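You operate a simulated robot arm through the tools that you are given. There is no shell and no other tool. Be economical: measure what you need, move in short steps, check, and stop when the job is done.

Carry out the task below with a simulated robot arm. There is one attempt and no reset: what you move stays moved.

Task
Move the soap bar to the grey dish and dry the wet soap dish.
Fine: mint cloth, back where it lay; the dry soap dish goes on the tap ledge.

It is judged by the outcome, as a careful person would: the job done as asked, and still so three seconds after it is handed in. It fails if anything else is knocked over, pushed out of place, dropped, spilled or broken. Flat cloth is picked up by pressing the open fingertips on it (5 to 10 N) and closing them slowly along it; thin cloth reads only 2 to 8 mm in the jaws.

Robot
A 6-joint arm with a two-finger parallel gripper, fixed in place. Base frame: the origin is at the foot of the arm, x ahead of it, y to its left, z up; the work surface is at about z = 900. Readings come in mm, rad, newtons and seconds.
With the tool pointing down near the work surface it reaches from about 140 to 840 mm from the base axis. Its first joint turns from -2.897 to 2.897 rad. Payload 3.91 kg.
The tool frame sits at the grasp point between the pads (the TCP): z along the fingers, y along the line on which they close. The tips reach 30 mm beyond it. Largest opening 110 mm; finger width 20, thickness 10; the body of the gripper, 48 by 112 mm, starts 55 mm behind the TCP.
Orientation is told as [roll, pitch, yaw] about the base's x, y, z axes, in that order, counted from this pose: with the fingers straight down and closing along the base's y, the tool's x points along the base's -x, its y along +y and its z along -z.

Tools
- The arm moves only by the tool jog_arm. Its argument "series" is a list of rows, each a list of 2 entries, a list of its own where there are three numbers: the shift along the base's x, y, z in m, then the turn, a rotation vector about the base's x, y, z in rad. In form: [[[tx, ty, tz], [wx, wy, wz]], ...]. A call has 1 to 12 rows; each row is the pose to reach, as a shift and turn from the pose commanded when the call began. "grip" is the closure, from 0 (fully open) to 1 (shut), set as the call begins (left out, the last holds). Each row takes 0.2 s and may step no farther than 50 mm and 0.15 rad from the row before; otherwise, or with a gripper value out of range, the whole call is refused. Where a pose cannot be reached the arm comes as near as it can. A force on the tool above 90 N (or 10 N above the force at the start of the call, whichever is more), or a blocked arm, ends the call early, and 0.2 s more pass. The fingers move at their own pace (about 108 mm/s each) and stop on an object; they squeeze with about 38 N. The grip force told is the motor's: it shows also when the fingers shut on nothing. Time passes only in rows, and 0.2 s behind the last, so rows that repeat a pose let the fingers close. The reply holds the time, the measured pose of the TCP, the force on the tool along the base axes, the opening and the grip force, in the units named above and with some noise.
- Cameras (640 x 400 px; columns grow to the right, rows downward): "scene" is fixed at [397.2, 667.2, 1635.9]; the picture's right is [-1.00, 0.04, 0.00], its down [0.02, 0.58, -0.81] and it looks along [-0.03, -0.81, -0.58] (base axes); focal length 314 px, centre (320, 200). "wrist" rides on the gripper at [77, 7, -114] in the tool frame; the picture's right is [-0.09, 1.00, 0.00], its down [-0.80, -0.07, -0.59] and it looks along [-0.59, -0.05, 0.80] (tool axes); focal length 270 px, centre (320, 200). There is no depth. A picture from a camera that has moved, and an enlarged one, comes with that camera's place and axes in the base frame and with its lens. The place of the scene camera against the robot may be out by one fixed shift of up to 25 mm in any direction.
- camera(camera): a new picture of that camera. No time passes.
- slide_trunk(by): slides the trunk up (or, below 0, down) by that many mm; the arm rides with it, the base frame stays. It gives what a move gives, with no picture.
- zoom(camera, box): a new picture of the part [left, top, right, bottom] of that camera's present view, enlarged. No time passes.
- hand_in(): hands the job in; it is judged then, once.

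Go step by step. Nothing tells you positions but the pictures and the camera data: compare them with the known pose of the tool, close in by small moves and look again before you grip or let go. The budget is 120 turns and 84 pictures, counting those below and the enlarged ones. Unless the task says otherwise, let go and move clear before handing in, and close with one line.

The tools are called as name(argument=value, ...) on one line, values as JSON. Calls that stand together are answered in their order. jog_arm: Moves the arm, as the interface text tells. Its arguments: {"type":"object","properties":{"series":{"type":"array"},"grip":{"type":"number"}},"required":["series"]} The other tools are called the same way: slide_trunk (by) slides the trunk up or down; camera (camera) takes a picture; zoom (camera, box) takes an enlarged picture of a part of a camera's view; hand_in () hands the job in.

At the start:

```text
clock: 0.0
position: [206.9, -387.0, 1196.2]
tcp_rot: [0.001, -0.001, 0.0]
contact_force: [0.7, 0.6, 0.4]
width: 109.9
grasp_force: 0.1
trunk travel left (down, up): [-450.0, 90.0]
```

scene: 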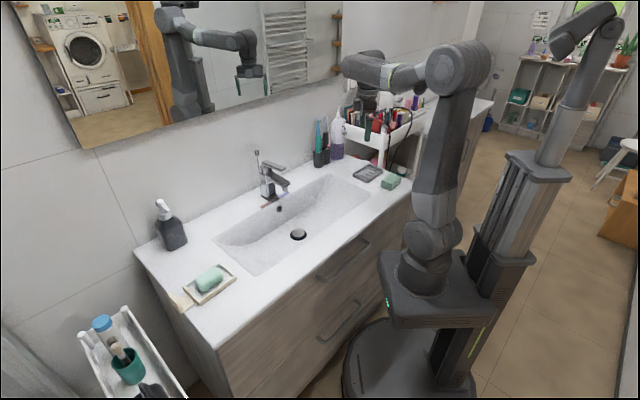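
wrist: 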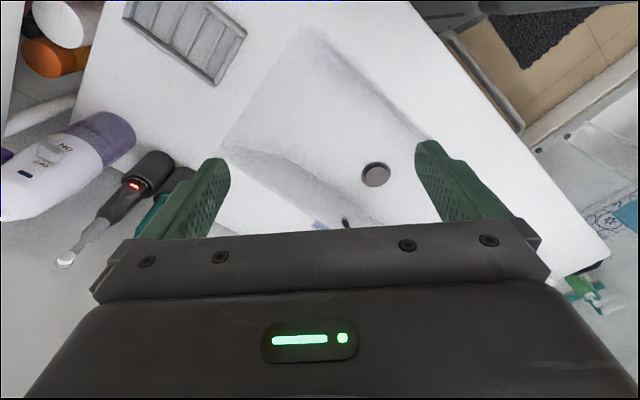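

I see a sink with a soap bar on a dish at the left, and a grey dish and a small green item (perhaps the folded cloth) near the robot. I'll zoom in on both.

zoom(camera="scene", box=[140, 220, 300, 320])

zoom(camera="scene", box=[300, 120, 460, 220])

zoom(camera="scene", box=[200, 130, 360, 230])

```text
4.00 times, centred on (220, 270) of scene
camera zoom: at [397.2, 667.2, 1635.9], right [-1.0, 0.04, 0.0], down [0.02, 0.58, -0.81], along [-0.03, -0.81, -0.58], focal length 1256 px, centre (720, -80)
```

zoom: 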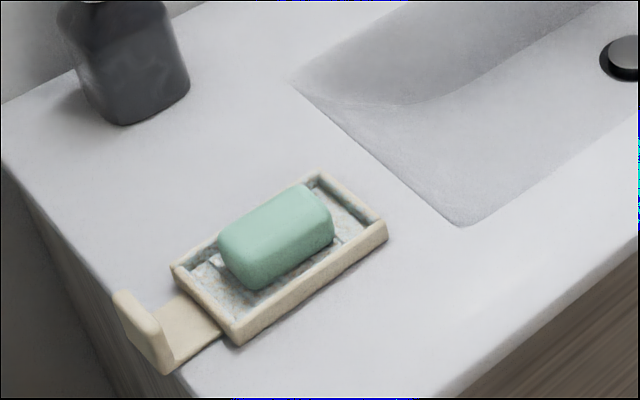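

```text
4.00 times, centred on (380, 170) of scene
camera zoom: at [397.2, 667.2, 1635.9], right [-1.0, 0.04, 0.0], down [0.02, 0.58, -0.81], along [-0.03, -0.81, -0.58], focal length 1256 px, centre (80, 320)
```

zoom: 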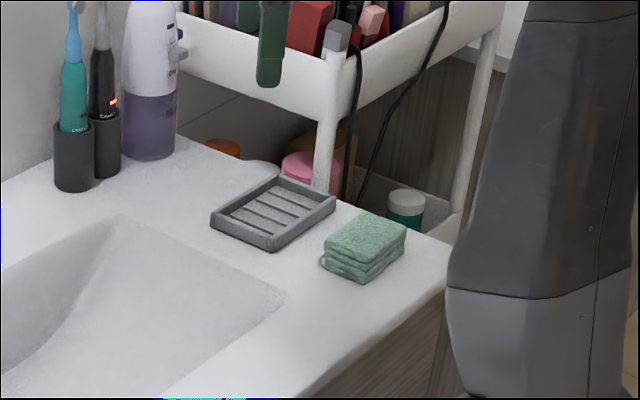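

```text
4.00 times, centred on (280, 180) of scene
camera zoom: at [397.2, 667.2, 1635.9], right [-1.0, 0.04, 0.0], down [0.02, 0.58, -0.81], along [-0.03, -0.81, -0.58], focal length 1256 px, centre (480, 280)
```

zoom: 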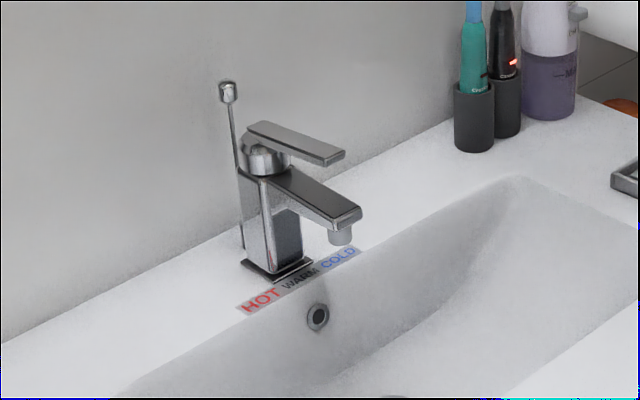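

The soap dish is at about (690, 55), the grey dish at about (130, -565), the cloth at about (55, -450) and the tap at about (567, -396). The counter's long side runs along (0.7, 0.7), so I'll move over the soap with the tool turned 45° to look closer.

jog_arm(series=[[[0.034, 0.03, 0], [0, 0, 0.065]], [[0.068, 0.06, 0], [0, 0, 0.13]], [[0.103, 0.092, 0], [0, 0, 0.196]], [[0.137, 0.122, 0], [0, 0, 0.262]], [[0.171, 0.152, 0], [0, 0, 0.327]], [[0.206, 0.183, 0], [0, 0, 0.393]], [[0.24, 0.214, 0], [0, 0, 0.458]], [[0.274, 0.244, 0], [0, 0, 0.524]], [[0.309, 0.275, 0], [0, 0, 0.589]], [[0.343, 0.305, 0], [0, 0, 0.654]], [[0.378, 0.336, 0], [0, 0, 0.72]], [[0.413, 0.367, -0.03], [0, 0, 0.785]]])

camera(camera="wrist")

camera(camera="scene")

```text
refused: row 12 steps farther than a row can; nothing moved
```

```text
78 pictures are left
camera wrist: at [129.3, -379.1, 1310.8], right [0.09, 1.0, 0.0], down [0.8, -0.07, 0.59], along [0.59, -0.05, -0.8], focal length 270 px, centre (320, 200)
```

wrist: 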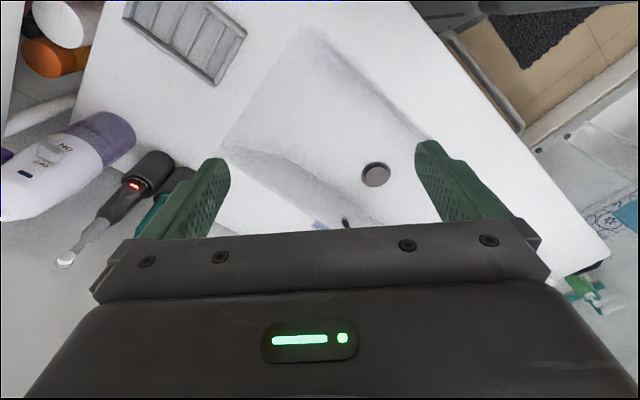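

```text
77 pictures are left
```

scene: 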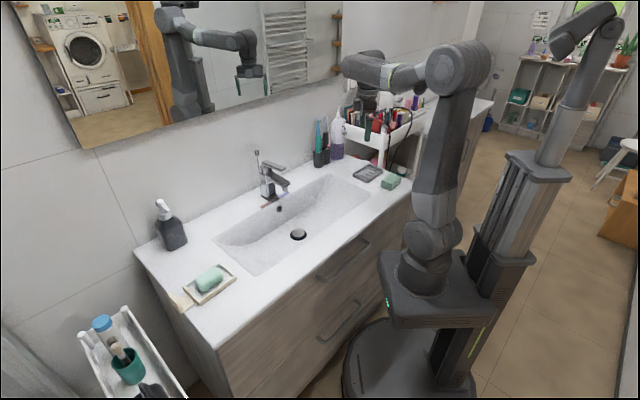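

The move was refused because the last step was too long, so nothing moved. I'll resend it at constant height.

jog_arm(series=[[[0.034, 0.03, 0], [0, 0, 0.065]], [[0.068, 0.06, 0], [0, 0, 0.13]], [[0.103, 0.092, 0], [0, 0, 0.196]], [[0.137, 0.122, 0], [0, 0, 0.262]], [[0.171, 0.152, 0], [0, 0, 0.327]], [[0.206, 0.183, 0], [0, 0, 0.393]], [[0.24, 0.214, 0], [0, 0, 0.458]], [[0.274, 0.244, 0], [0, 0, 0.524]], [[0.309, 0.275, 0], [0, 0, 0.589]], [[0.343, 0.305, 0], [0, 0, 0.654]], [[0.378, 0.336, 0], [0, 0, 0.72]], [[0.413, 0.367, 0], [0, 0, 0.785]]])

camera(camera="wrist")

```text
clock: 2.6
position: [620.1, -19.3, 1194.5]
tcp_rot: [0.001, 0.0, 0.787]
contact_force: [-0.9, 0.3, -0.8]
width: 110.2
grasp_force: 0.1
trunk travel left (down, up): [-450.0, 90.0]
```

```text
76 pictures are left
camera wrist: at [562.2, -68.3, 1310.4], right [-0.64, 0.77, 0.0], down [0.62, 0.52, 0.59], along [0.45, 0.38, -0.8], focal length 270 px, centre (320, 200)
```

wrist: 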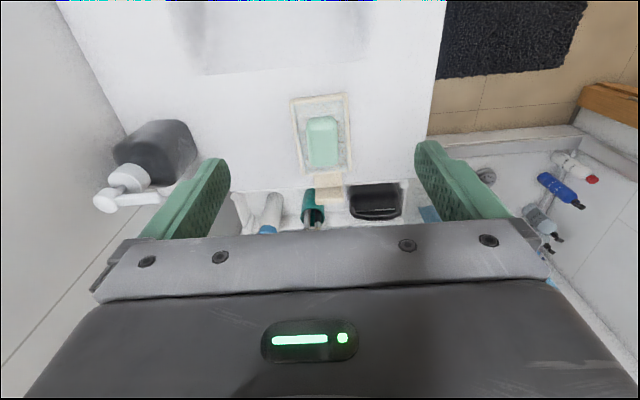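

zoom(camera="wrist", box=[240, 80, 400, 210])

```text
3.08 times, centred on (320, 145) of wrist
camera zoom: at [562.2, -68.3, 1310.4], right [-0.64, 0.77, 0.0], down [0.62, 0.52, 0.59], along [0.45, 0.38, -0.8], focal length 832 px, centre (320, 369)
```

zoom: 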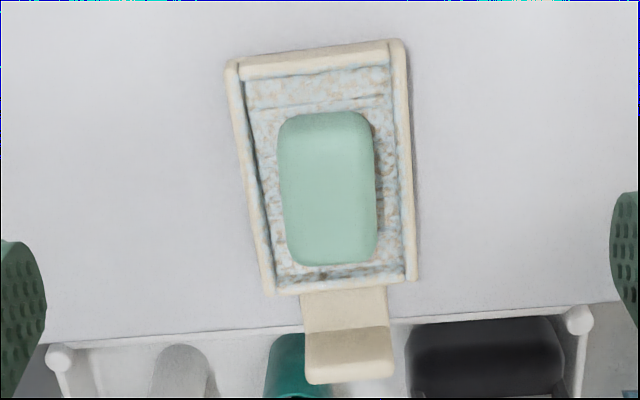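

The soap sits centred in the beige dish at about (687, 41). The dish is about 122 × 79 mm and has a tab on its far end. I'm descending above the soap.

jog_arm(series=[[[0.022, 0.02, -0.035], [0, 0, 0]], [[0.044, 0.04, -0.07], [0, 0, 0]], [[0.067, 0.06, -0.105], [0, 0, 0]], [[0.067, 0.06, -0.15], [0, 0, 0]], [[0.067, 0.06, -0.185], [0, 0, 0]]], grip=0.3)

camera(camera="wrist")

zoom(camera="scene", box=[140, 220, 300, 320])

```text
clock: 3.8
position: [686.2, 40.4, 1009.5]
tcp_rot: [0.0, 0.0, 0.787]
contact_force: [-0.5, -0.4, 1.4]
width: 77.3
grasp_force: 0.0
trunk travel left (down, up): [-450.0, 90.0]
```

```text
74 pictures are left
camera wrist: at [627.1, -7.5, 1124.3], right [-0.64, 0.77, 0.0], down [0.62, 0.52, 0.59], along [0.46, 0.38, -0.8], focal length 270 px, centre (320, 200)
```

wrist: 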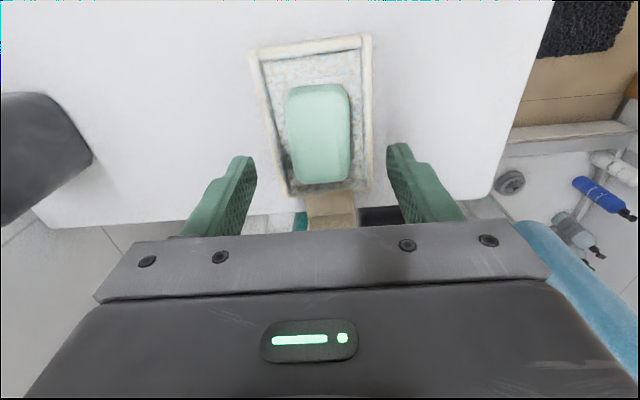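

```text
4.00 times, centred on (220, 270) of scene
camera zoom: at [397.2, 667.2, 1635.9], right [-1.0, 0.04, 0.0], down [0.02, 0.58, -0.81], along [-0.03, -0.81, -0.58], focal length 1256 px, centre (720, -80)
```

zoom: 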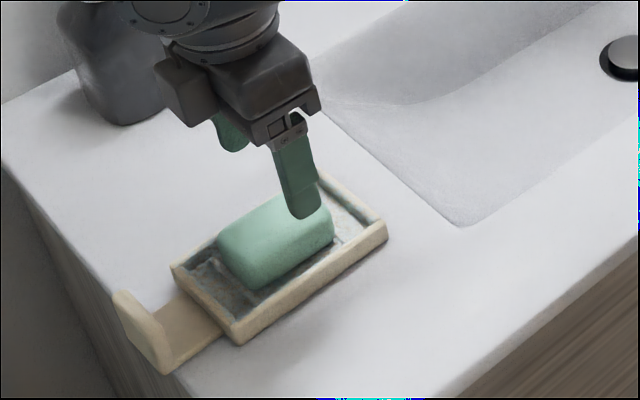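

The fingers straddle the soap, centred to within a couple of millimetres. The rim looks to be near z=920 and the soap top near 938, so I'll lower the tips to just above the rim and look.

jog_arm(series=[[[0.001, 0.001, -0.03], [0, 0, 0]], [[0.001, 0.001, -0.052], [0, 0, 0]]])

zoom(camera="scene", box=[160, 240, 256, 300])

zoom(camera="wrist", box=[220, 40, 420, 240])

```text
clock: 4.4
position: [686.1, 44.3, 957.8]
tcp_rot: [0.0, 0.0, 0.788]
contact_force: [0.0, -0.1, 0.0]
width: 76.9
grasp_force: 0.0
trunk travel left (down, up): [-450.0, 90.0]
```

```text
6.67 times, centred on (208, 270) of scene
camera zoom: at [397.2, 667.2, 1635.9], right [-1.0, 0.04, 0.0], down [0.02, 0.58, -0.81], along [-0.03, -0.81, -0.58], focal length 2094 px, centre (1067, -267)
```

zoom: 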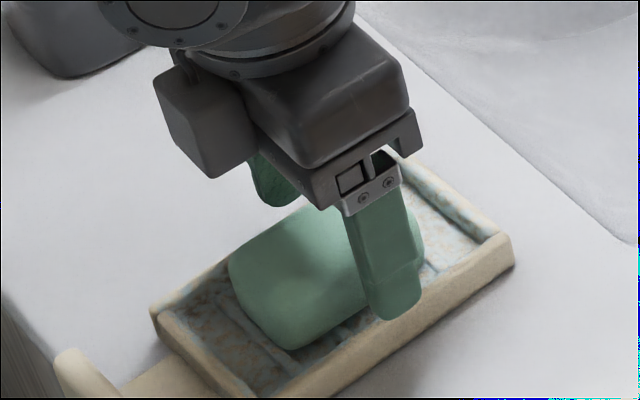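

```text
2.00 times, centred on (320, 140) of wrist
camera zoom: at [628.1, -5.6, 1073.4], right [-0.64, 0.77, 0.0], down [0.62, 0.52, 0.59], along [0.46, 0.38, -0.8], focal length 541 px, centre (320, 320)
```

zoom: 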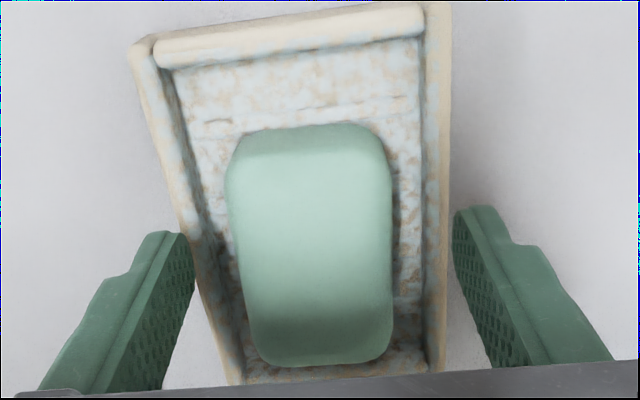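

The soap is about 3 mm to the left of centre in the wrist view. I'll correct that, go 4 mm lower and close.

jog_arm(series=[[[0.002, -0.003, -0.004], [0, 0, 0]]])

jog_arm(series=[[[0, 0, 0], [0, 0, 0]], [[0, 0, 0], [0, 0, 0]], [[0, 0, 0], [0, 0, 0]]], grip=0.65)

zoom(camera="scene", box=[160, 240, 256, 300])

```text
clock: 4.8
position: [689.2, 38.8, 955.1]
tcp_rot: [0.001, 0.0, 0.785]
contact_force: [0.2, 0.3, -0.6]
width: 76.8
grasp_force: 0.0
trunk travel left (down, up): [-450.0, 90.0]
```

```text
clock: 5.6
position: [690.0, 39.6, 954.8]
tcp_rot: [0.0, 0.0, 0.787]
contact_force: [0.6, -0.6, 0.5]
width: 45.0
grasp_force: 38.3
trunk travel left (down, up): [-450.0, 90.0]
```

```text
6.67 times, centred on (208, 270) of scene
camera zoom: at [397.2, 667.2, 1635.9], right [-1.0, 0.04, 0.0], down [0.02, 0.58, -0.81], along [-0.03, -0.81, -0.58], focal length 2094 px, centre (1067, -267)
```

zoom: 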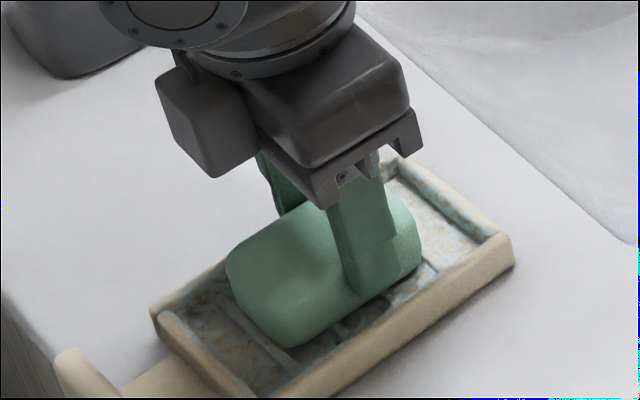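

The soap is gripped at 45 mm. I'm lifting it gently and checking.

jog_arm(series=[[[0, 0, 0.01], [0, 0, 0]], [[0, 0, 0.03], [0, 0, 0]], [[0, 0, 0.07], [0, 0, 0]], [[0, 0, 0.11], [0, 0, 0]]], grip=0.7)

zoom(camera="scene", box=[140, 200, 300, 300])

camera(camera="wrist")

```text
clock: 6.6
position: [686.5, 39.6, 1065.7]
tcp_rot: [-0.001, 0.0, 0.787]
contact_force: [-0.1, 0.2, -1.0]
width: 45.2
grasp_force: 38.5
trunk travel left (down, up): [-450.0, 90.0]
```

```text
4.00 times, centred on (220, 250) of scene
camera zoom: at [397.2, 667.2, 1635.9], right [-1.0, 0.04, 0.0], down [0.02, 0.58, -0.81], along [-0.03, -0.81, -0.58], focal length 1256 px, centre (720, 0)
```

zoom: 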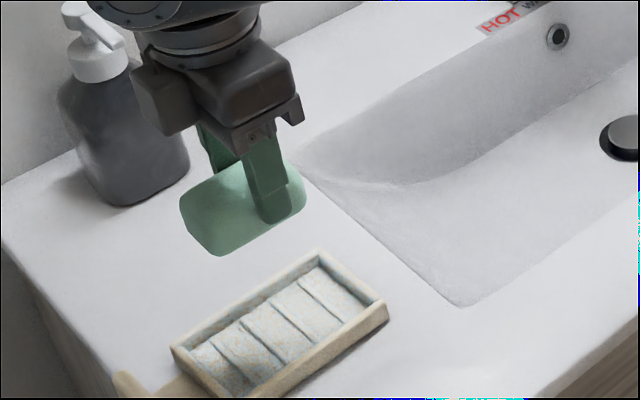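

```text
68 pictures are left
camera wrist: at [627.4, -10.2, 1180.2], right [-0.64, 0.77, 0.0], down [0.62, 0.52, 0.59], along [0.46, 0.38, -0.8], focal length 270 px, centre (320, 200)
```

wrist: 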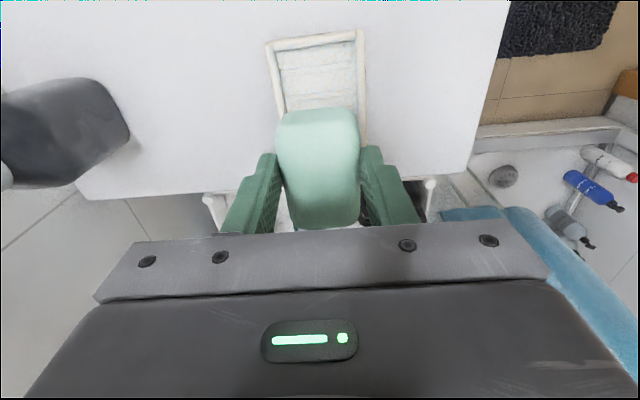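

The soap is held securely and the dish didn't move. I'll carry the soap high over the sink toward the grey dish, turning the tool by -180° so the camera side stays away from the trolley.

jog_arm(series=[[[-0.022, -0.024, 0.02], [0, 0, -0.131]], [[-0.043, -0.048, 0.04], [0, 0, -0.262]], [[-0.065, -0.071, 0.06], [0, 0, -0.393]], [[-0.086, -0.095, 0.08], [0, 0, -0.524]], [[-0.108, -0.119, 0.09], [0, 0, -0.654]], [[-0.129, -0.143, 0.1], [0, 0, -0.785]], [[-0.151, -0.166, 0.1], [0, 0, -0.916]], [[-0.172, -0.19, 0.1], [0, 0, -1.047]], [[-0.194, -0.214, 0.1], [0, 0, -1.178]], [[-0.215, -0.238, 0.1], [0, 0, -1.309]], [[-0.237, -0.261, 0.1], [0, 0, -1.44]], [[-0.258, -0.285, 0.1], [0, 0, -1.571]]])

jog_arm(series=[[[-0.022, -0.024, 0], [0, 0, -0.131]], [[-0.043, -0.048, 0], [0, 0, -0.262]], [[-0.065, -0.071, 0], [0, 0, -0.393]], [[-0.086, -0.095, 0], [0, 0, -0.524]], [[-0.108, -0.119, 0], [0, 0, -0.654]], [[-0.129, -0.143, 0], [0, 0, -0.785]], [[-0.151, -0.166, 0], [0, 0, -0.916]], [[-0.172, -0.19, 0], [0, 0, -1.047]], [[-0.194, -0.214, 0], [0, 0, -1.178]], [[-0.215, -0.238, 0], [0, 0, -1.309]], [[-0.237, -0.261, 0], [0, 0, -1.44]], [[-0.258, -0.285, 0], [0, 0, -1.571]]])

camera(camera="wrist")

camera(camera="scene")

```text
clock: 9.2
position: [430.7, -246.5, 1164.3]
tcp_rot: [0.001, 0.001, -0.787]
contact_force: [-0.1, 0.6, -1.0]
width: 45.1
grasp_force: 37.9
trunk travel left (down, up): [-450.0, 90.0]
```

```text
clock: 11.8
position: [172.0, -532.7, 1167.2]
tcp_rot: [-0.001, 0.002, -2.357]
contact_force: [-0.2, -1.1, -0.8]
width: 44.9
grasp_force: 38.3
trunk travel left (down, up): [-450.0, 90.0]
```

```text
67 pictures are left
camera wrist: at [231.8, -481.4, 1281.4], right [0.64, -0.77, 0.0], down [-0.62, -0.52, 0.59], along [-0.46, -0.38, -0.8], focal length 270 px, centre (320, 200)
```

wrist: 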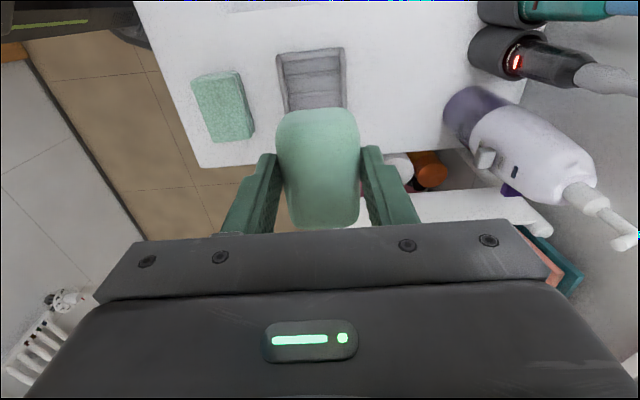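

```text
66 pictures are left
```

scene: 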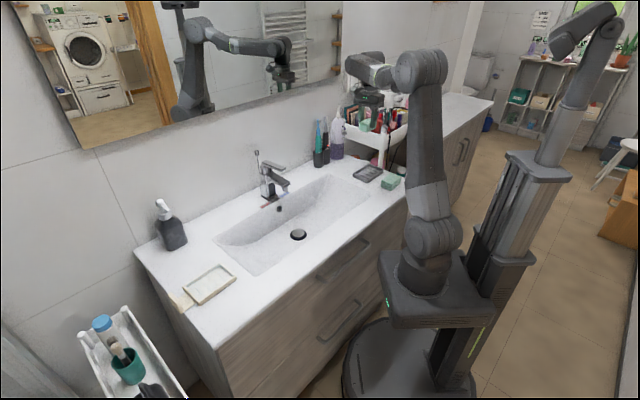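

zoom(camera="wrist", box=[170, 30, 410, 180])

```text
2.67 times, centred on (290, 105) of wrist
camera zoom: at [231.8, -481.4, 1281.4], right [0.64, -0.77, 0.0], down [-0.62, -0.52, 0.59], along [-0.46, -0.38, -0.8], focal length 721 px, centre (400, 453)
```

zoom: 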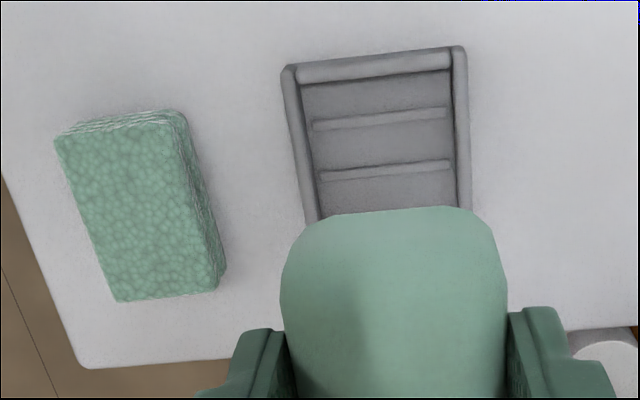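

The near end of the grey dish is centred at about (187, -502), and the dish centre at about (145, -543), parallel to the soap. I'll move over it and lower part-way.

jog_arm(series=[[[-0.012, -0.005, -0.03], [0, 0, 0]], [[-0.025, -0.01, -0.06], [0, 0, 0]], [[-0.025, -0.01, -0.1], [0, 0, 0]], [[-0.025, -0.01, -0.135], [0, 0, 0]], [[-0.025, -0.01, -0.17], [0, 0, 0]]])

camera(camera="wrist")

zoom(camera="scene", box=[320, 110, 448, 190])

```text
clock: 13.0
position: [147.7, -542.0, 993.8]
tcp_rot: [0.001, 0.001, -2.356]
contact_force: [-0.5, -0.8, -0.7]
width: 45.0
grasp_force: 37.9
trunk travel left (down, up): [-450.0, 90.0]
```

```text
64 pictures are left
camera wrist: at [207.9, -491.7, 1108.9], right [0.64, -0.77, 0.0], down [-0.62, -0.52, 0.59], along [-0.46, -0.38, -0.8], focal length 270 px, centre (320, 200)
```

wrist: 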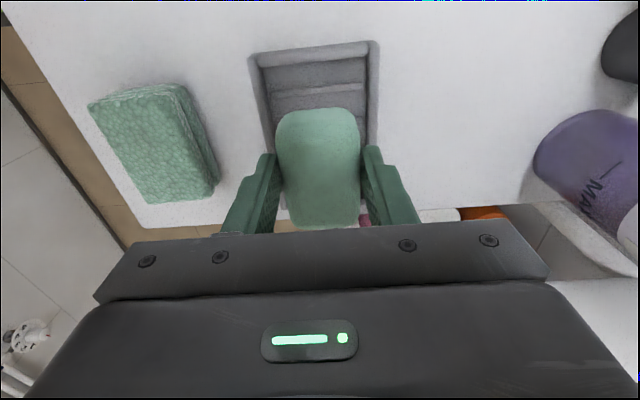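

```text
5.00 times, centred on (384, 150) of scene
camera zoom: at [397.2, 667.2, 1635.9], right [-1.0, 0.04, 0.0], down [0.02, 0.58, -0.81], along [-0.03, -0.81, -0.58], focal length 1570 px, centre (0, 450)
```

zoom: 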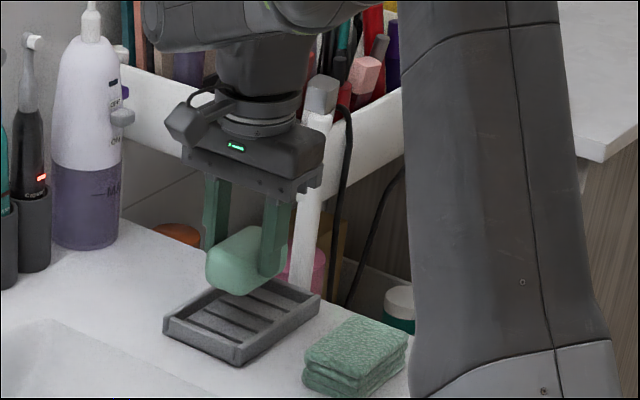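

The alignment is good laterally. I'll lower further, shift about 4 mm toward the near end, and check again.

jog_arm(series=[[[0.003, 0.003, -0.012], [0, 0, 0]], [[0.003, 0.003, -0.024], [0, 0, 0]]])

zoom(camera="wrist", box=[210, 10, 430, 240])

zoom(camera="scene", box=[340, 140, 404, 190])

```text
clock: 13.6
position: [152.1, -538.4, 970.3]
tcp_rot: [-0.002, 0.0, -2.357]
contact_force: [-0.2, -1.0, -1.5]
width: 45.0
grasp_force: 37.9
trunk travel left (down, up): [-450.0, 90.0]
```

```text
1.74 times, centred on (320, 125) of wrist
camera zoom: at [210.8, -488.6, 1085.4], right [0.64, -0.77, 0.0], down [-0.62, -0.52, 0.59], along [-0.46, -0.38, -0.8], focal length 470 px, centre (320, 330)
```

zoom: 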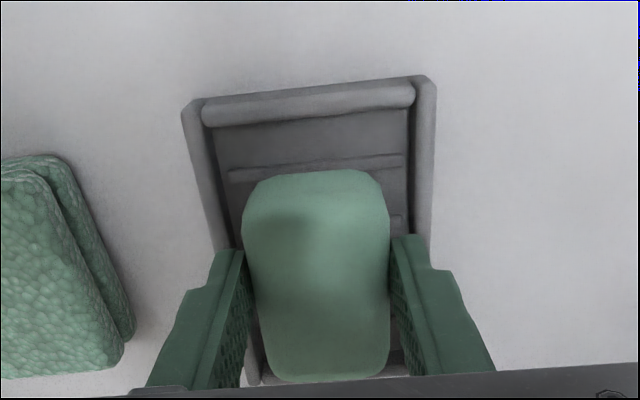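

```text
8.00 times, centred on (372, 165) of scene
camera zoom: at [397.2, 667.2, 1635.9], right [-1.0, 0.04, 0.0], down [0.02, 0.58, -0.81], along [-0.03, -0.81, -0.58], focal length 2513 px, centre (-96, 480)
```

zoom: 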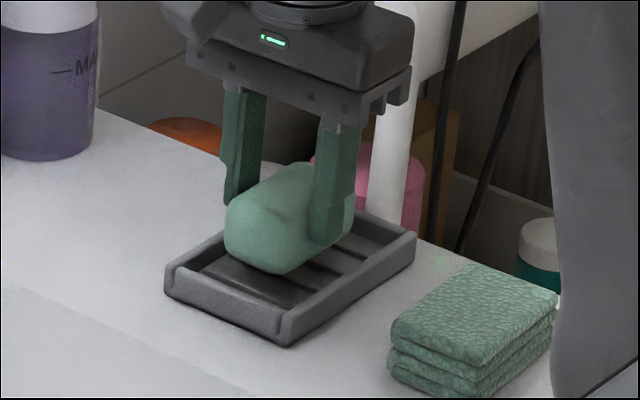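

The soap looks centred over the dish. I'll lower it gently to contact.

jog_arm(series=[[[0, 0, -0.006], [0, 0, 0]], [[0, 0, -0.011], [0, 0, 0]], [[0, 0, -0.013], [0, 0, 0]]])

zoom(camera="scene", box=[340, 140, 404, 190])

```text
clock: 14.4
position: [151.6, -539.0, 957.5]
tcp_rot: [-0.001, -0.001, -2.358]
contact_force: [-0.1, -0.4, -1.1]
width: 45.3
grasp_force: 37.9
trunk travel left (down, up): [-450.0, 90.0]
```

```text
8.00 times, centred on (372, 165) of scene
camera zoom: at [397.2, 667.2, 1635.9], right [-1.0, 0.04, 0.0], down [0.02, 0.58, -0.81], along [-0.03, -0.81, -0.58], focal length 2513 px, centre (-96, 480)
```

zoom: 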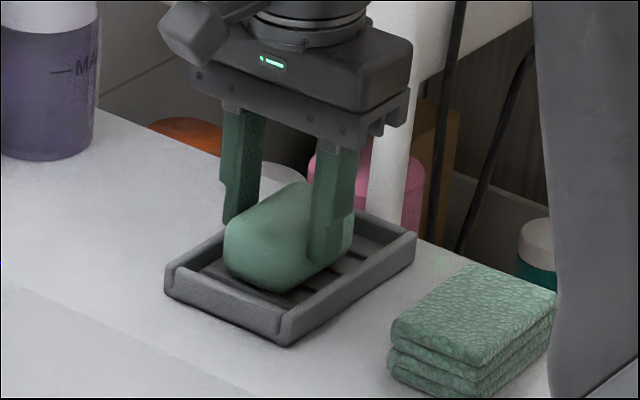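

jog_arm(series=[[[0, 0, -0.0015], [0, 0, 0]], [[0, 0, -0.003], [0, 0, 0]]])

jog_arm(series=[[[0, 0, -0.001], [0, 0, 0]], [[0, 0, -0.002], [0, 0, 0]]])

```text
clock: 15.0
position: [150.5, -537.5, 956.0]
tcp_rot: [0.001, 0.0, -2.356]
contact_force: [0.3, -0.4, -1.1]
width: 45.3
grasp_force: 37.8
trunk travel left (down, up): [-450.0, 90.0]
```

```text
clock: 15.6
position: [151.3, -538.2, 954.5]
tcp_rot: [0.003, -0.001, -2.357]
contact_force: [0.6, 2.0, 10.7]
width: 45.3
grasp_force: 37.6
trunk travel left (down, up): [-450.0, 90.0]
```

Contact at about 10 N, so the soap is resting in the dish. I'm opening moderately and lifting off.

jog_arm(series=[[[0, 0, 0.001], [0, 0, 0]], [[0, 0, 0.001], [0, 0, 0]], [[0, 0, 0.02], [0, 0, 0]], [[0, 0, 0.06], [0, 0, 0]], [[0.03, 0.03, 0.1], [0, 0, 0]], [[0.045, 0.06, 0.135], [0, 0, 0]]], grip=0.4)

camera(camera="wrist")

zoom(camera="scene", box=[340, 140, 420, 200])

```text
refused: row 5 steps farther than a row can; nothing moved
```

```text
59 pictures are left
camera wrist: at [210.3, -488.0, 1068.5], right [0.64, -0.77, 0.0], down [-0.62, -0.52, 0.6], along [-0.46, -0.38, -0.8], focal length 270 px, centre (320, 200)
```

wrist: 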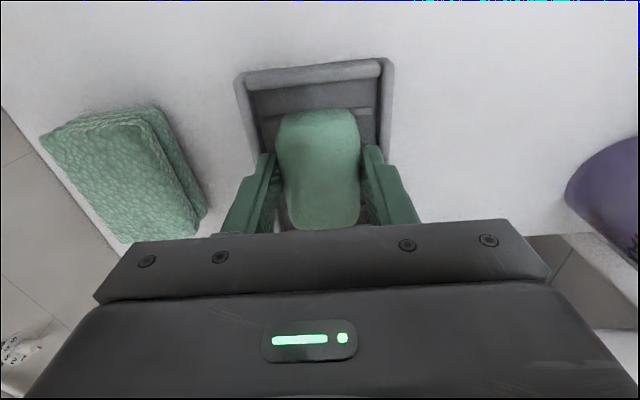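

```text
6.67 times, centred on (380, 170) of scene
camera zoom: at [397.2, 667.2, 1635.9], right [-1.0, 0.04, 0.0], down [0.02, 0.58, -0.81], along [-0.03, -0.81, -0.58], focal length 2094 px, centre (-80, 400)
```

zoom: 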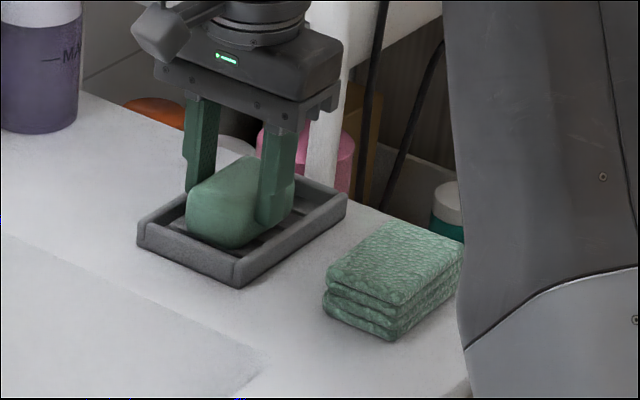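

The move was refused because one step was too long. I'll resend it with smaller steps.

jog_arm(series=[[[0, 0, 0.0], [0, 0, 0]], [[0, 0, 0.0], [0, 0, 0]], [[0, 0, 0.02], [0, 0, 0]], [[0, 0, 0.06], [0, 0, 0]], [[0, 0, 0.1], [0, 0, 0]], [[-0.01, 0.03, 0.13], [0, 0, 0]], [[-0.02, 0.06, 0.16], [0, 0, 0]], [[-0.03, 0.09, 0.19], [0, 0, 0]]], grip=0.4)

camera(camera="wrist")

zoom(camera="scene", box=[340, 140, 420, 200])

```text
clock: 17.4
position: [120.3, -447.7, 1142.1]
tcp_rot: [0.001, 0.001, -2.356]
contact_force: [-0.3, -0.1, 0.9]
width: 65.8
grasp_force: 0.1
trunk travel left (down, up): [-450.0, 90.0]
```

```text
57 pictures are left
camera wrist: at [179.6, -397.1, 1257.0], right [0.64, -0.77, 0.0], down [-0.62, -0.52, 0.59], along [-0.46, -0.38, -0.8], focal length 270 px, centre (320, 200)
```

wrist: 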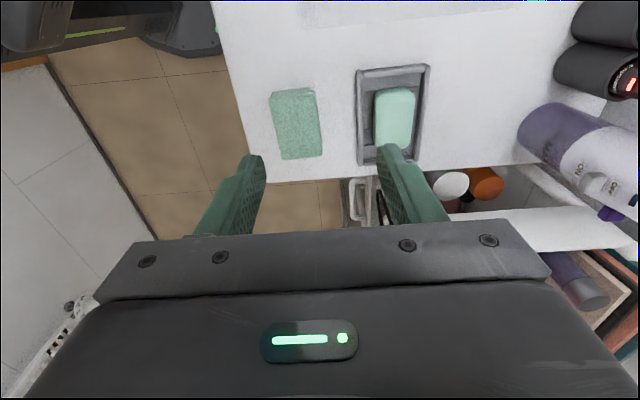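

```text
6.67 times, centred on (380, 170) of scene
camera zoom: at [397.2, 667.2, 1635.9], right [-1.0, 0.04, 0.0], down [0.02, 0.58, -0.81], along [-0.03, -0.81, -0.58], focal length 2094 px, centre (-80, 400)
```

zoom: 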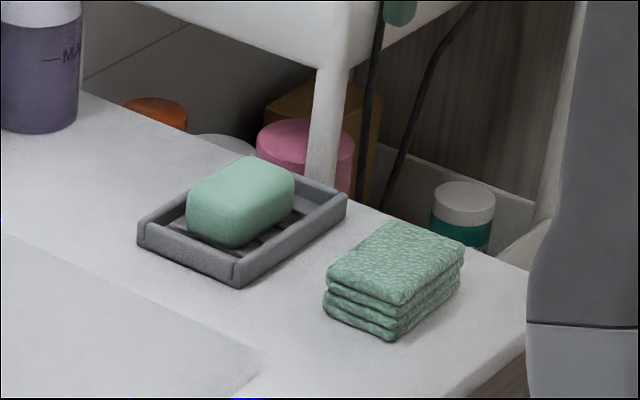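

The soap now sits in the grey dish. The mint cloth is a folded block about 53 × 92 mm and roughly 28 mm high, centred near (59, -456). I'll move above it with the jaws at about 78 mm.

jog_arm(series=[[[-0.03, -0.004, -0.03], [0, 0, 0]], [[-0.061, -0.008, -0.06], [0, 0, 0]], [[-0.061, -0.008, -0.1], [0, 0, 0]], [[-0.061, -0.008, -0.14], [0, 0, 0]]], grip=0.29)

zoom(camera="wrist", box=[200, 40, 440, 240])

zoom(camera="scene", box=[340, 140, 420, 200])

```text
clock: 18.4
position: [59.9, -456.5, 1004.7]
tcp_rot: [0.0, 0.0, -2.356]
contact_force: [-0.9, 0.5, -0.7]
width: 78.4
grasp_force: 0.0
trunk travel left (down, up): [-450.0, 90.0]
```

```text
2.00 times, centred on (320, 140) of wrist
camera zoom: at [118.7, -406.3, 1118.8], right [0.64, -0.77, 0.0], down [-0.62, -0.52, 0.59], along [-0.46, -0.38, -0.8], focal length 541 px, centre (320, 320)
```

zoom: 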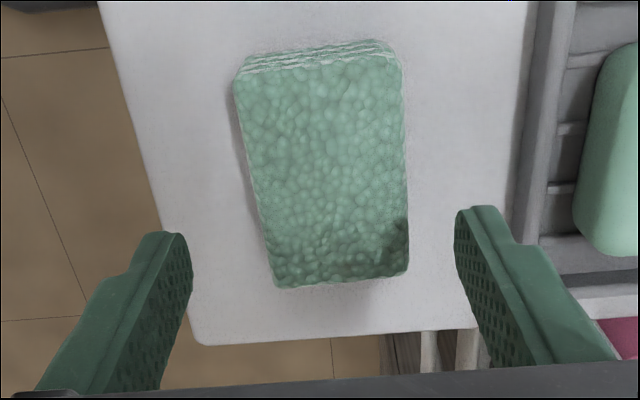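

```text
6.67 times, centred on (380, 170) of scene
camera zoom: at [397.2, 667.2, 1635.9], right [-1.0, 0.04, 0.0], down [0.02, 0.58, -0.81], along [-0.03, -0.81, -0.58], focal length 2094 px, centre (-80, 400)
```

zoom: 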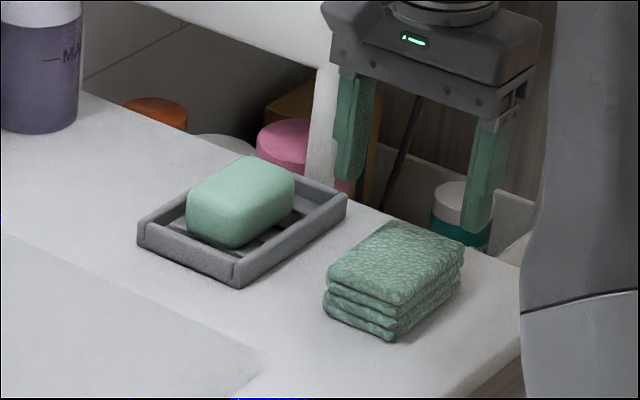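

The cloth top is centred at about (59, -460), measures roughly 55 × 82 mm, and is aligned with the tool. I'll descend so the tips reach z≈917, leaving a padded underside free for wiping, then close.

jog_arm(series=[[[-0.001, -0.003, -0.03], [0, 0, 0]], [[-0.001, -0.003, -0.05], [0, 0, 0]], [[-0.001, -0.003, -0.059], [0, 0, 0]]])

jog_arm(series=[[[0, 0, 0], [0, 0, 0]], [[0, 0, 0], [0, 0, 0]], [[0, 0, 0], [0, 0, 0]]], grip=0.53)

zoom(camera="scene", box=[350, 150, 414, 200])

zoom(camera="wrist", box=[200, 40, 440, 240])

```text
clock: 19.2
position: [58.9, -459.6, 944.0]
tcp_rot: [-0.001, 0.0, -2.356]
contact_force: [0.5, -0.8, 0.0]
width: 78.1
grasp_force: 0.2
trunk travel left (down, up): [-450.0, 90.0]
```

```text
clock: 20.0
position: [58.9, -458.8, 944.7]
tcp_rot: [0.0, 0.001, -2.357]
contact_force: [1.0, -1.0, 1.3]
width: 54.6
grasp_force: 37.7
trunk travel left (down, up): [-450.0, 90.0]
```

```text
8.00 times, centred on (382, 175) of scene
camera zoom: at [397.2, 667.2, 1635.9], right [-1.0, 0.04, 0.0], down [0.02, 0.58, -0.81], along [-0.03, -0.81, -0.58], focal length 2513 px, centre (-176, 400)
```

zoom: 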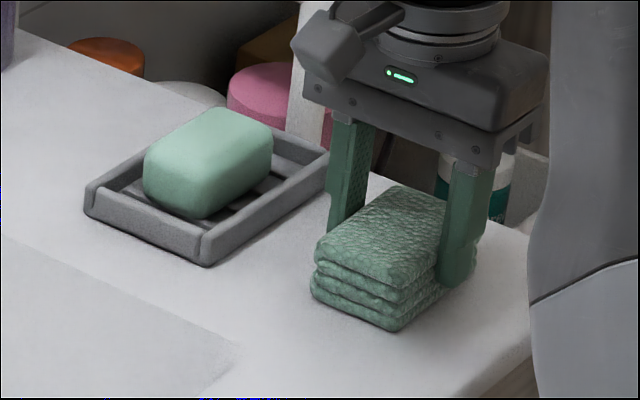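

```text
2.00 times, centred on (320, 140) of wrist
camera zoom: at [118.0, -408.9, 1059.0], right [0.64, -0.77, 0.0], down [-0.62, -0.52, 0.59], along [-0.46, -0.38, -0.8], focal length 541 px, centre (320, 320)
```

zoom: 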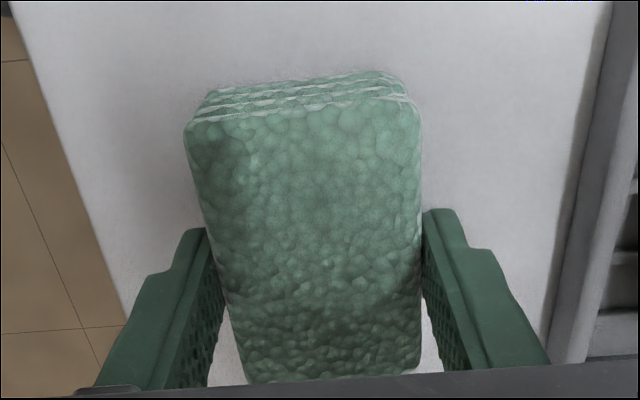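

The cloth behaves as a firm 54.6 mm block. I want a bit more of it below the tips to clear the dish rim, so I'll regrip about 4.5 mm higher and lift.

jog_arm(series=[[[0, 0, 0], [0, 0, 0]], [[0, 0, 0.0045], [0, 0, 0]], [[0, 0, 0.0045], [0, 0, 0]]], grip=0.45)

jog_arm(series=[[[0, 0, 0], [0, 0, 0]], [[0, 0, 0], [0, 0, 0]], [[0, 0, 0], [0, 0, 0]]], grip=0.56)

jog_arm(series=[[[0, 0, 0.015], [0, 0, 0]], [[0, 0, 0.05], [0, 0, 0]], [[0, 0, 0.09], [0, 0, 0]]])

zoom(camera="scene", box=[340, 130, 436, 190])

```text
clock: 20.8
position: [58.1, -460.1, 948.9]
tcp_rot: [-0.001, 0.0, -2.355]
contact_force: [-0.7, -0.5, -0.5]
width: 60.3
grasp_force: 0.1
trunk travel left (down, up): [-450.0, 90.0]
```

```text
clock: 21.6
position: [58.2, -459.3, 948.5]
tcp_rot: [-0.001, 0.002, -2.355]
contact_force: [0.5, -0.7, 0.7]
width: 54.9
grasp_force: 38.7
trunk travel left (down, up): [-450.0, 90.0]
```

```text
clock: 22.4
position: [58.5, -457.6, 1039.0]
tcp_rot: [0.0, -0.001, -2.357]
contact_force: [0.2, -0.5, -0.2]
width: 54.6
grasp_force: 38.0
trunk travel left (down, up): [-450.0, 90.0]
```

```text
6.67 times, centred on (388, 160) of scene
camera zoom: at [397.2, 667.2, 1635.9], right [-1.0, 0.04, 0.0], down [0.02, 0.58, -0.81], along [-0.03, -0.81, -0.58], focal length 2094 px, centre (-133, 467)
```

zoom: 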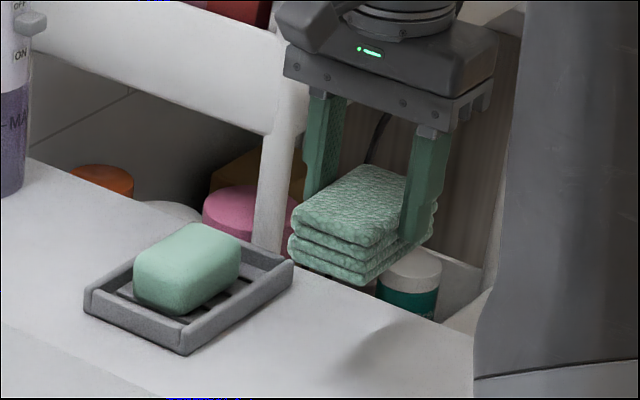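

The cloth lifted as a whole. I'll carry it back to the beige dish, turning the tool back to +45°.

jog_arm(series=[[[0.026, 0.021, 0.03], [0, 0, 0.131]], [[0.053, 0.042, 0.06], [0, 0, 0.262]], [[0.079, 0.063, 0.09], [0, 0, 0.393]], [[0.105, 0.084, 0.1], [0, 0, 0.524]], [[0.131, 0.105, 0.1], [0, 0, 0.654]], [[0.158, 0.126, 0.1], [0, 0, 0.785]], [[0.184, 0.146, 0.1], [0, 0, 0.916]], [[0.21, 0.167, 0.1], [0, 0, 1.047]], [[0.236, 0.188, 0.1], [0, 0, 1.178]], [[0.262, 0.209, 0.1], [0, 0, 1.309]], [[0.289, 0.23, 0.1], [0, 0, 1.44]], [[0.315, 0.251, 0.1], [0, 0, 1.571]]])

jog_arm(series=[[[0.026, 0.021, 0], [0, 0, 0.131]], [[0.053, 0.042, 0], [0, 0, 0.262]], [[0.079, 0.063, 0], [0, 0, 0.393]], [[0.105, 0.084, 0], [0, 0, 0.524]], [[0.131, 0.105, 0], [0, 0, 0.654]], [[0.158, 0.126, 0], [0, 0, 0.785]], [[0.184, 0.146, 0], [0, 0, 0.916]], [[0.21, 0.167, 0], [0, 0, 1.047]], [[0.236, 0.188, 0], [0, 0, 1.178]], [[0.262, 0.209, -0.02], [0, 0, 1.309]], [[0.289, 0.23, -0.05], [0, 0, 1.44]], [[0.315, 0.251, -0.08], [0, 0, 1.571]]])

zoom(camera="wrist", box=[200, 0, 440, 240])

zoom(camera="scene", box=[140, 200, 300, 300])

```text
clock: 25.0
position: [375.1, -208.0, 1138.6]
tcp_rot: [-0.001, 0.001, -0.783]
contact_force: [-0.3, 0.4, -0.6]
width: 54.7
grasp_force: 38.4
trunk travel left (down, up): [-450.0, 90.0]
```

```text
clock: 27.6
position: [691.3, 43.2, 1058.3]
tcp_rot: [0.0, 0.003, 0.789]
contact_force: [-0.7, 0.5, 0.0]
width: 54.7
grasp_force: 37.7
trunk travel left (down, up): [-450.0, 90.0]
```

```text
1.67 times, centred on (320, 120) of wrist
camera zoom: at [632.2, -5.6, 1172.6], right [-0.64, 0.76, 0.0], down [0.62, 0.52, 0.59], along [0.45, 0.38, -0.8], focal length 450 px, centre (320, 333)
```

zoom: 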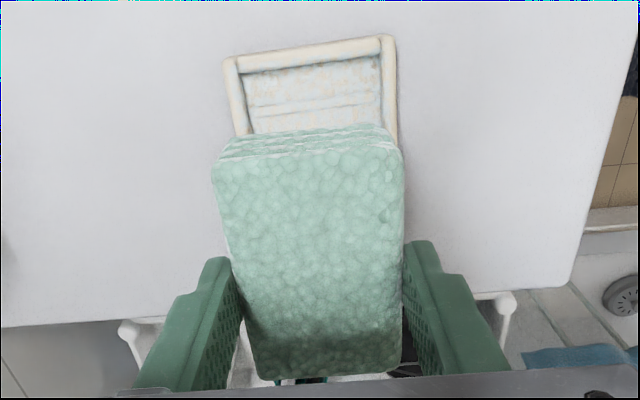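

```text
4.00 times, centred on (220, 250) of scene
camera zoom: at [397.2, 667.2, 1635.9], right [-1.0, 0.04, 0.0], down [0.02, 0.58, -0.81], along [-0.03, -0.81, -0.58], focal length 1256 px, centre (720, 0)
```

zoom: 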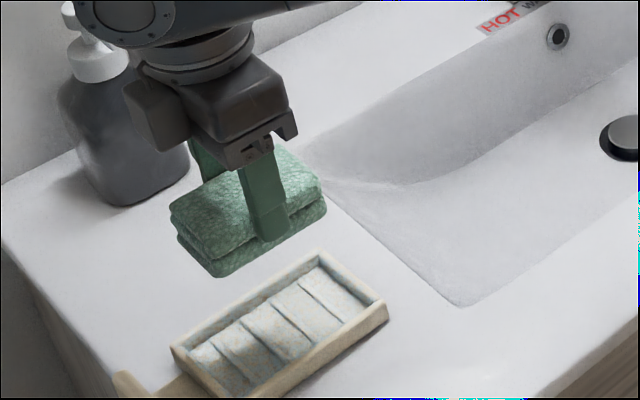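

The cloth is over the dish and laterally aligned within a millimetre. I'll descend in stages toward contact with the dish floor.

jog_arm(series=[[[0, 0, -0.035], [0, 0, 0]], [[0, 0, -0.065], [0, 0, 0]], [[0, 0, -0.085], [0, 0, 0]]])

zoom(camera="scene", box=[160, 240, 256, 310])

zoom(camera="wrist", box=[200, 0, 440, 240])

```text
clock: 28.4
position: [691.3, 43.3, 973.4]
tcp_rot: [0.0, 0.001, 0.785]
contact_force: [0.3, 0.1, -0.6]
width: 54.9
grasp_force: 38.1
trunk travel left (down, up): [-450.0, 90.0]
```

```text
5.71 times, centred on (208, 275) of scene
camera zoom: at [397.2, 667.2, 1635.9], right [-1.0, 0.04, 0.0], down [0.02, 0.58, -0.81], along [-0.03, -0.81, -0.58], focal length 1795 px, centre (960, -229)
```

zoom: 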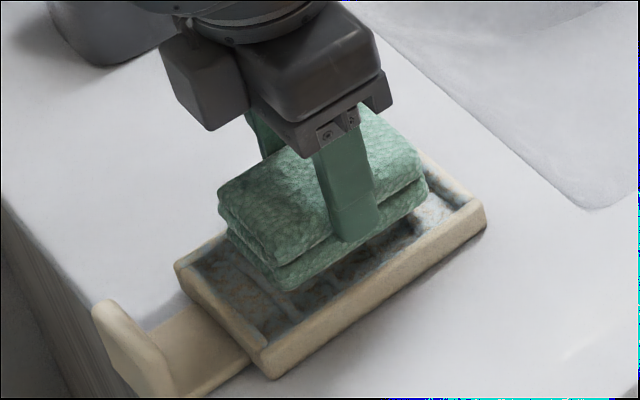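

```text
1.67 times, centred on (320, 120) of wrist
camera zoom: at [632.6, -5.9, 1087.1], right [-0.64, 0.77, 0.0], down [0.62, 0.52, 0.59], along [0.46, 0.38, -0.8], focal length 450 px, centre (320, 333)
```

zoom: 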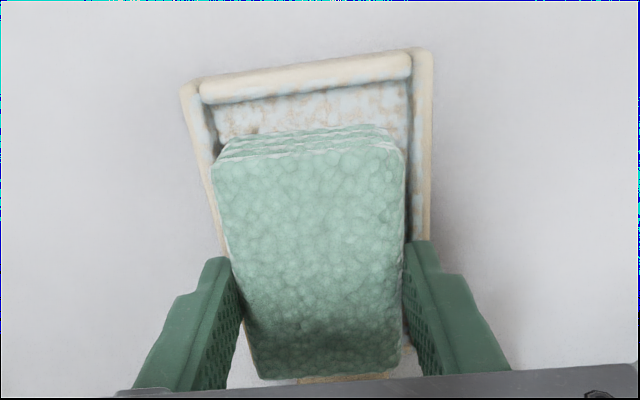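

jog_arm(series=[[[0, 0, -0.006], [0, 0, 0]], [[0, 0, -0.01], [0, 0, 0]], [[0, 0, -0.013], [0, 0, 0]], [[0, 0, -0.015], [0, 0, 0]]])

```text
clock: 29.4
position: [690.4, 42.8, 958.1]
tcp_rot: [-0.001, 0.001, 0.785]
contact_force: [-0.2, -0.4, -0.4]
width: 54.6
grasp_force: 38.4
trunk travel left (down, up): [-450.0, 90.0]
```

jog_arm(series=[[[0, 0, -0.001], [0, 0, 0]], [[0, 0, -0.002], [0, 0, 0]], [[0, 0, -0.003], [0, 0, 0]]])

zoom(camera="scene", box=[160, 240, 256, 310])

```text
clock: 30.2
position: [690.1, 43.7, 954.6]
tcp_rot: [0.0, 0.0, 0.785]
contact_force: [0.3, 0.5, -0.7]
width: 54.8
grasp_force: 38.0
trunk travel left (down, up): [-450.0, 90.0]
```

```text
5.71 times, centred on (208, 275) of scene
camera zoom: at [397.2, 667.2, 1635.9], right [-1.0, 0.04, 0.0], down [0.02, 0.58, -0.81], along [-0.03, -0.81, -0.58], focal length 1795 px, centre (960, -229)
```

zoom: 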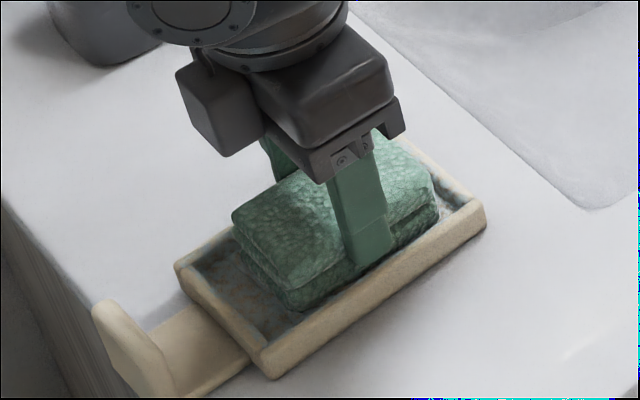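

jog_arm(series=[[[0, 0, -0.001], [0, 0, 0]], [[0, 0, -0.002], [0, 0, 0]]])

jog_arm(series=[[[0, 0, -0.001], [0, 0, 0]], [[0, 0, -0.0015], [0, 0, 0]]])

```text
clock: 30.8
position: [688.9, 42.7, 955.1]
tcp_rot: [-0.001, -0.001, 0.787]
contact_force: [1.0, -1.6, 11.2]
width: 54.7
grasp_force: 37.7
trunk travel left (down, up): [-450.0, 90.0]
```

```text
clock: 31.4
position: [688.4, 42.9, 955.0]
tcp_rot: [-0.003, -0.003, 0.786]
contact_force: [4.3, -0.2, 26.2]
width: 54.7
grasp_force: 38.0
trunk travel left (down, up): [-450.0, 90.0]
```

There is contact with the floor of the dish, with about 26 N of press. I'll ease to a light press and begin wiping strokes along and across the dish.

jog_arm(series=[[[0, 0, 0.001], [0, 0, 0]], [[0.004, 0.004, 0.001], [0, 0, 0]], [[0.008, 0.008, 0.001], [0, 0, 0]], [[0.004, 0.004, 0.001], [0, 0, 0]], [[0, 0, 0.001], [0, 0, 0]]])

zoom(camera="scene", box=[160, 240, 256, 310])

```text
clock: 32.6
position: [687.2, 43.7, 954.6]
tcp_rot: [-0.001, -0.004, 0.788]
contact_force: [3.8, 9.2, 27.9]
width: 54.6
grasp_force: 38.0
trunk travel left (down, up): [-450.0, 90.0]
```

```text
5.71 times, centred on (208, 275) of scene
camera zoom: at [397.2, 667.2, 1635.9], right [-1.0, 0.04, 0.0], down [0.02, 0.58, -0.81], along [-0.03, -0.81, -0.58], focal length 1795 px, centre (960, -229)
```

zoom: 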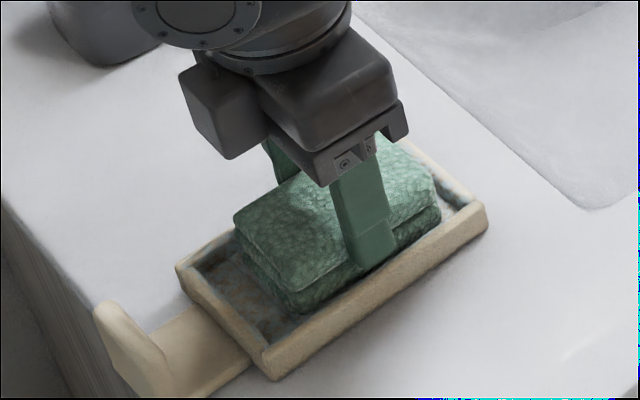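

zoom(camera="wrist", box=[220, 60, 420, 240])

zoom(camera="scene", box=[190, 258, 238, 294])

```text
2.22 times, centred on (320, 150) of wrist
camera zoom: at [628.2, -5.1, 1069.0], right [-0.64, 0.77, 0.0], down [0.61, 0.52, 0.6], along [0.46, 0.38, -0.8], focal length 601 px, centre (320, 311)
```

zoom: 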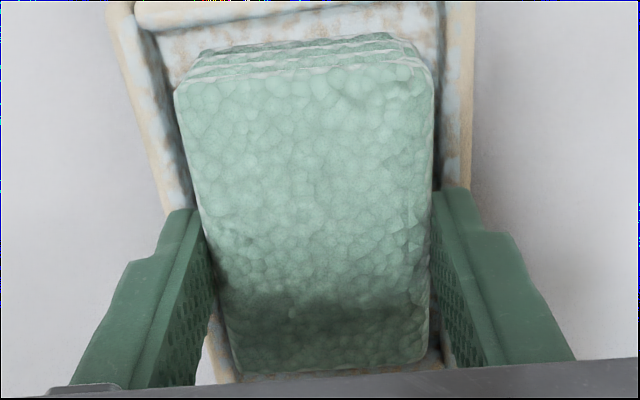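

```text
11.11 times, centred on (214, 276) of scene
camera zoom: at [397.2, 667.2, 1635.9], right [-1.0, 0.04, 0.0], down [0.02, 0.58, -0.81], along [-0.03, -0.81, -0.58], focal length 3490 px, centre (1498, -644)
```

zoom: 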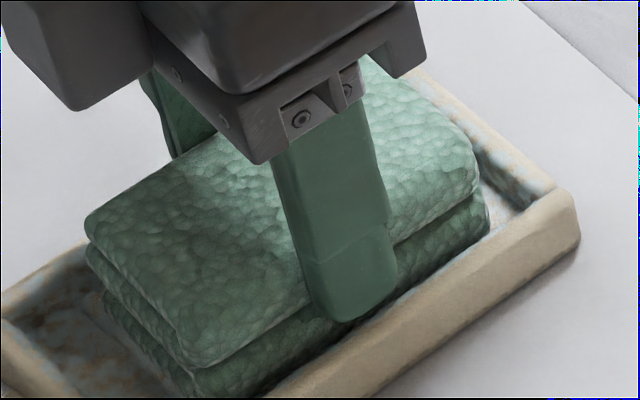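

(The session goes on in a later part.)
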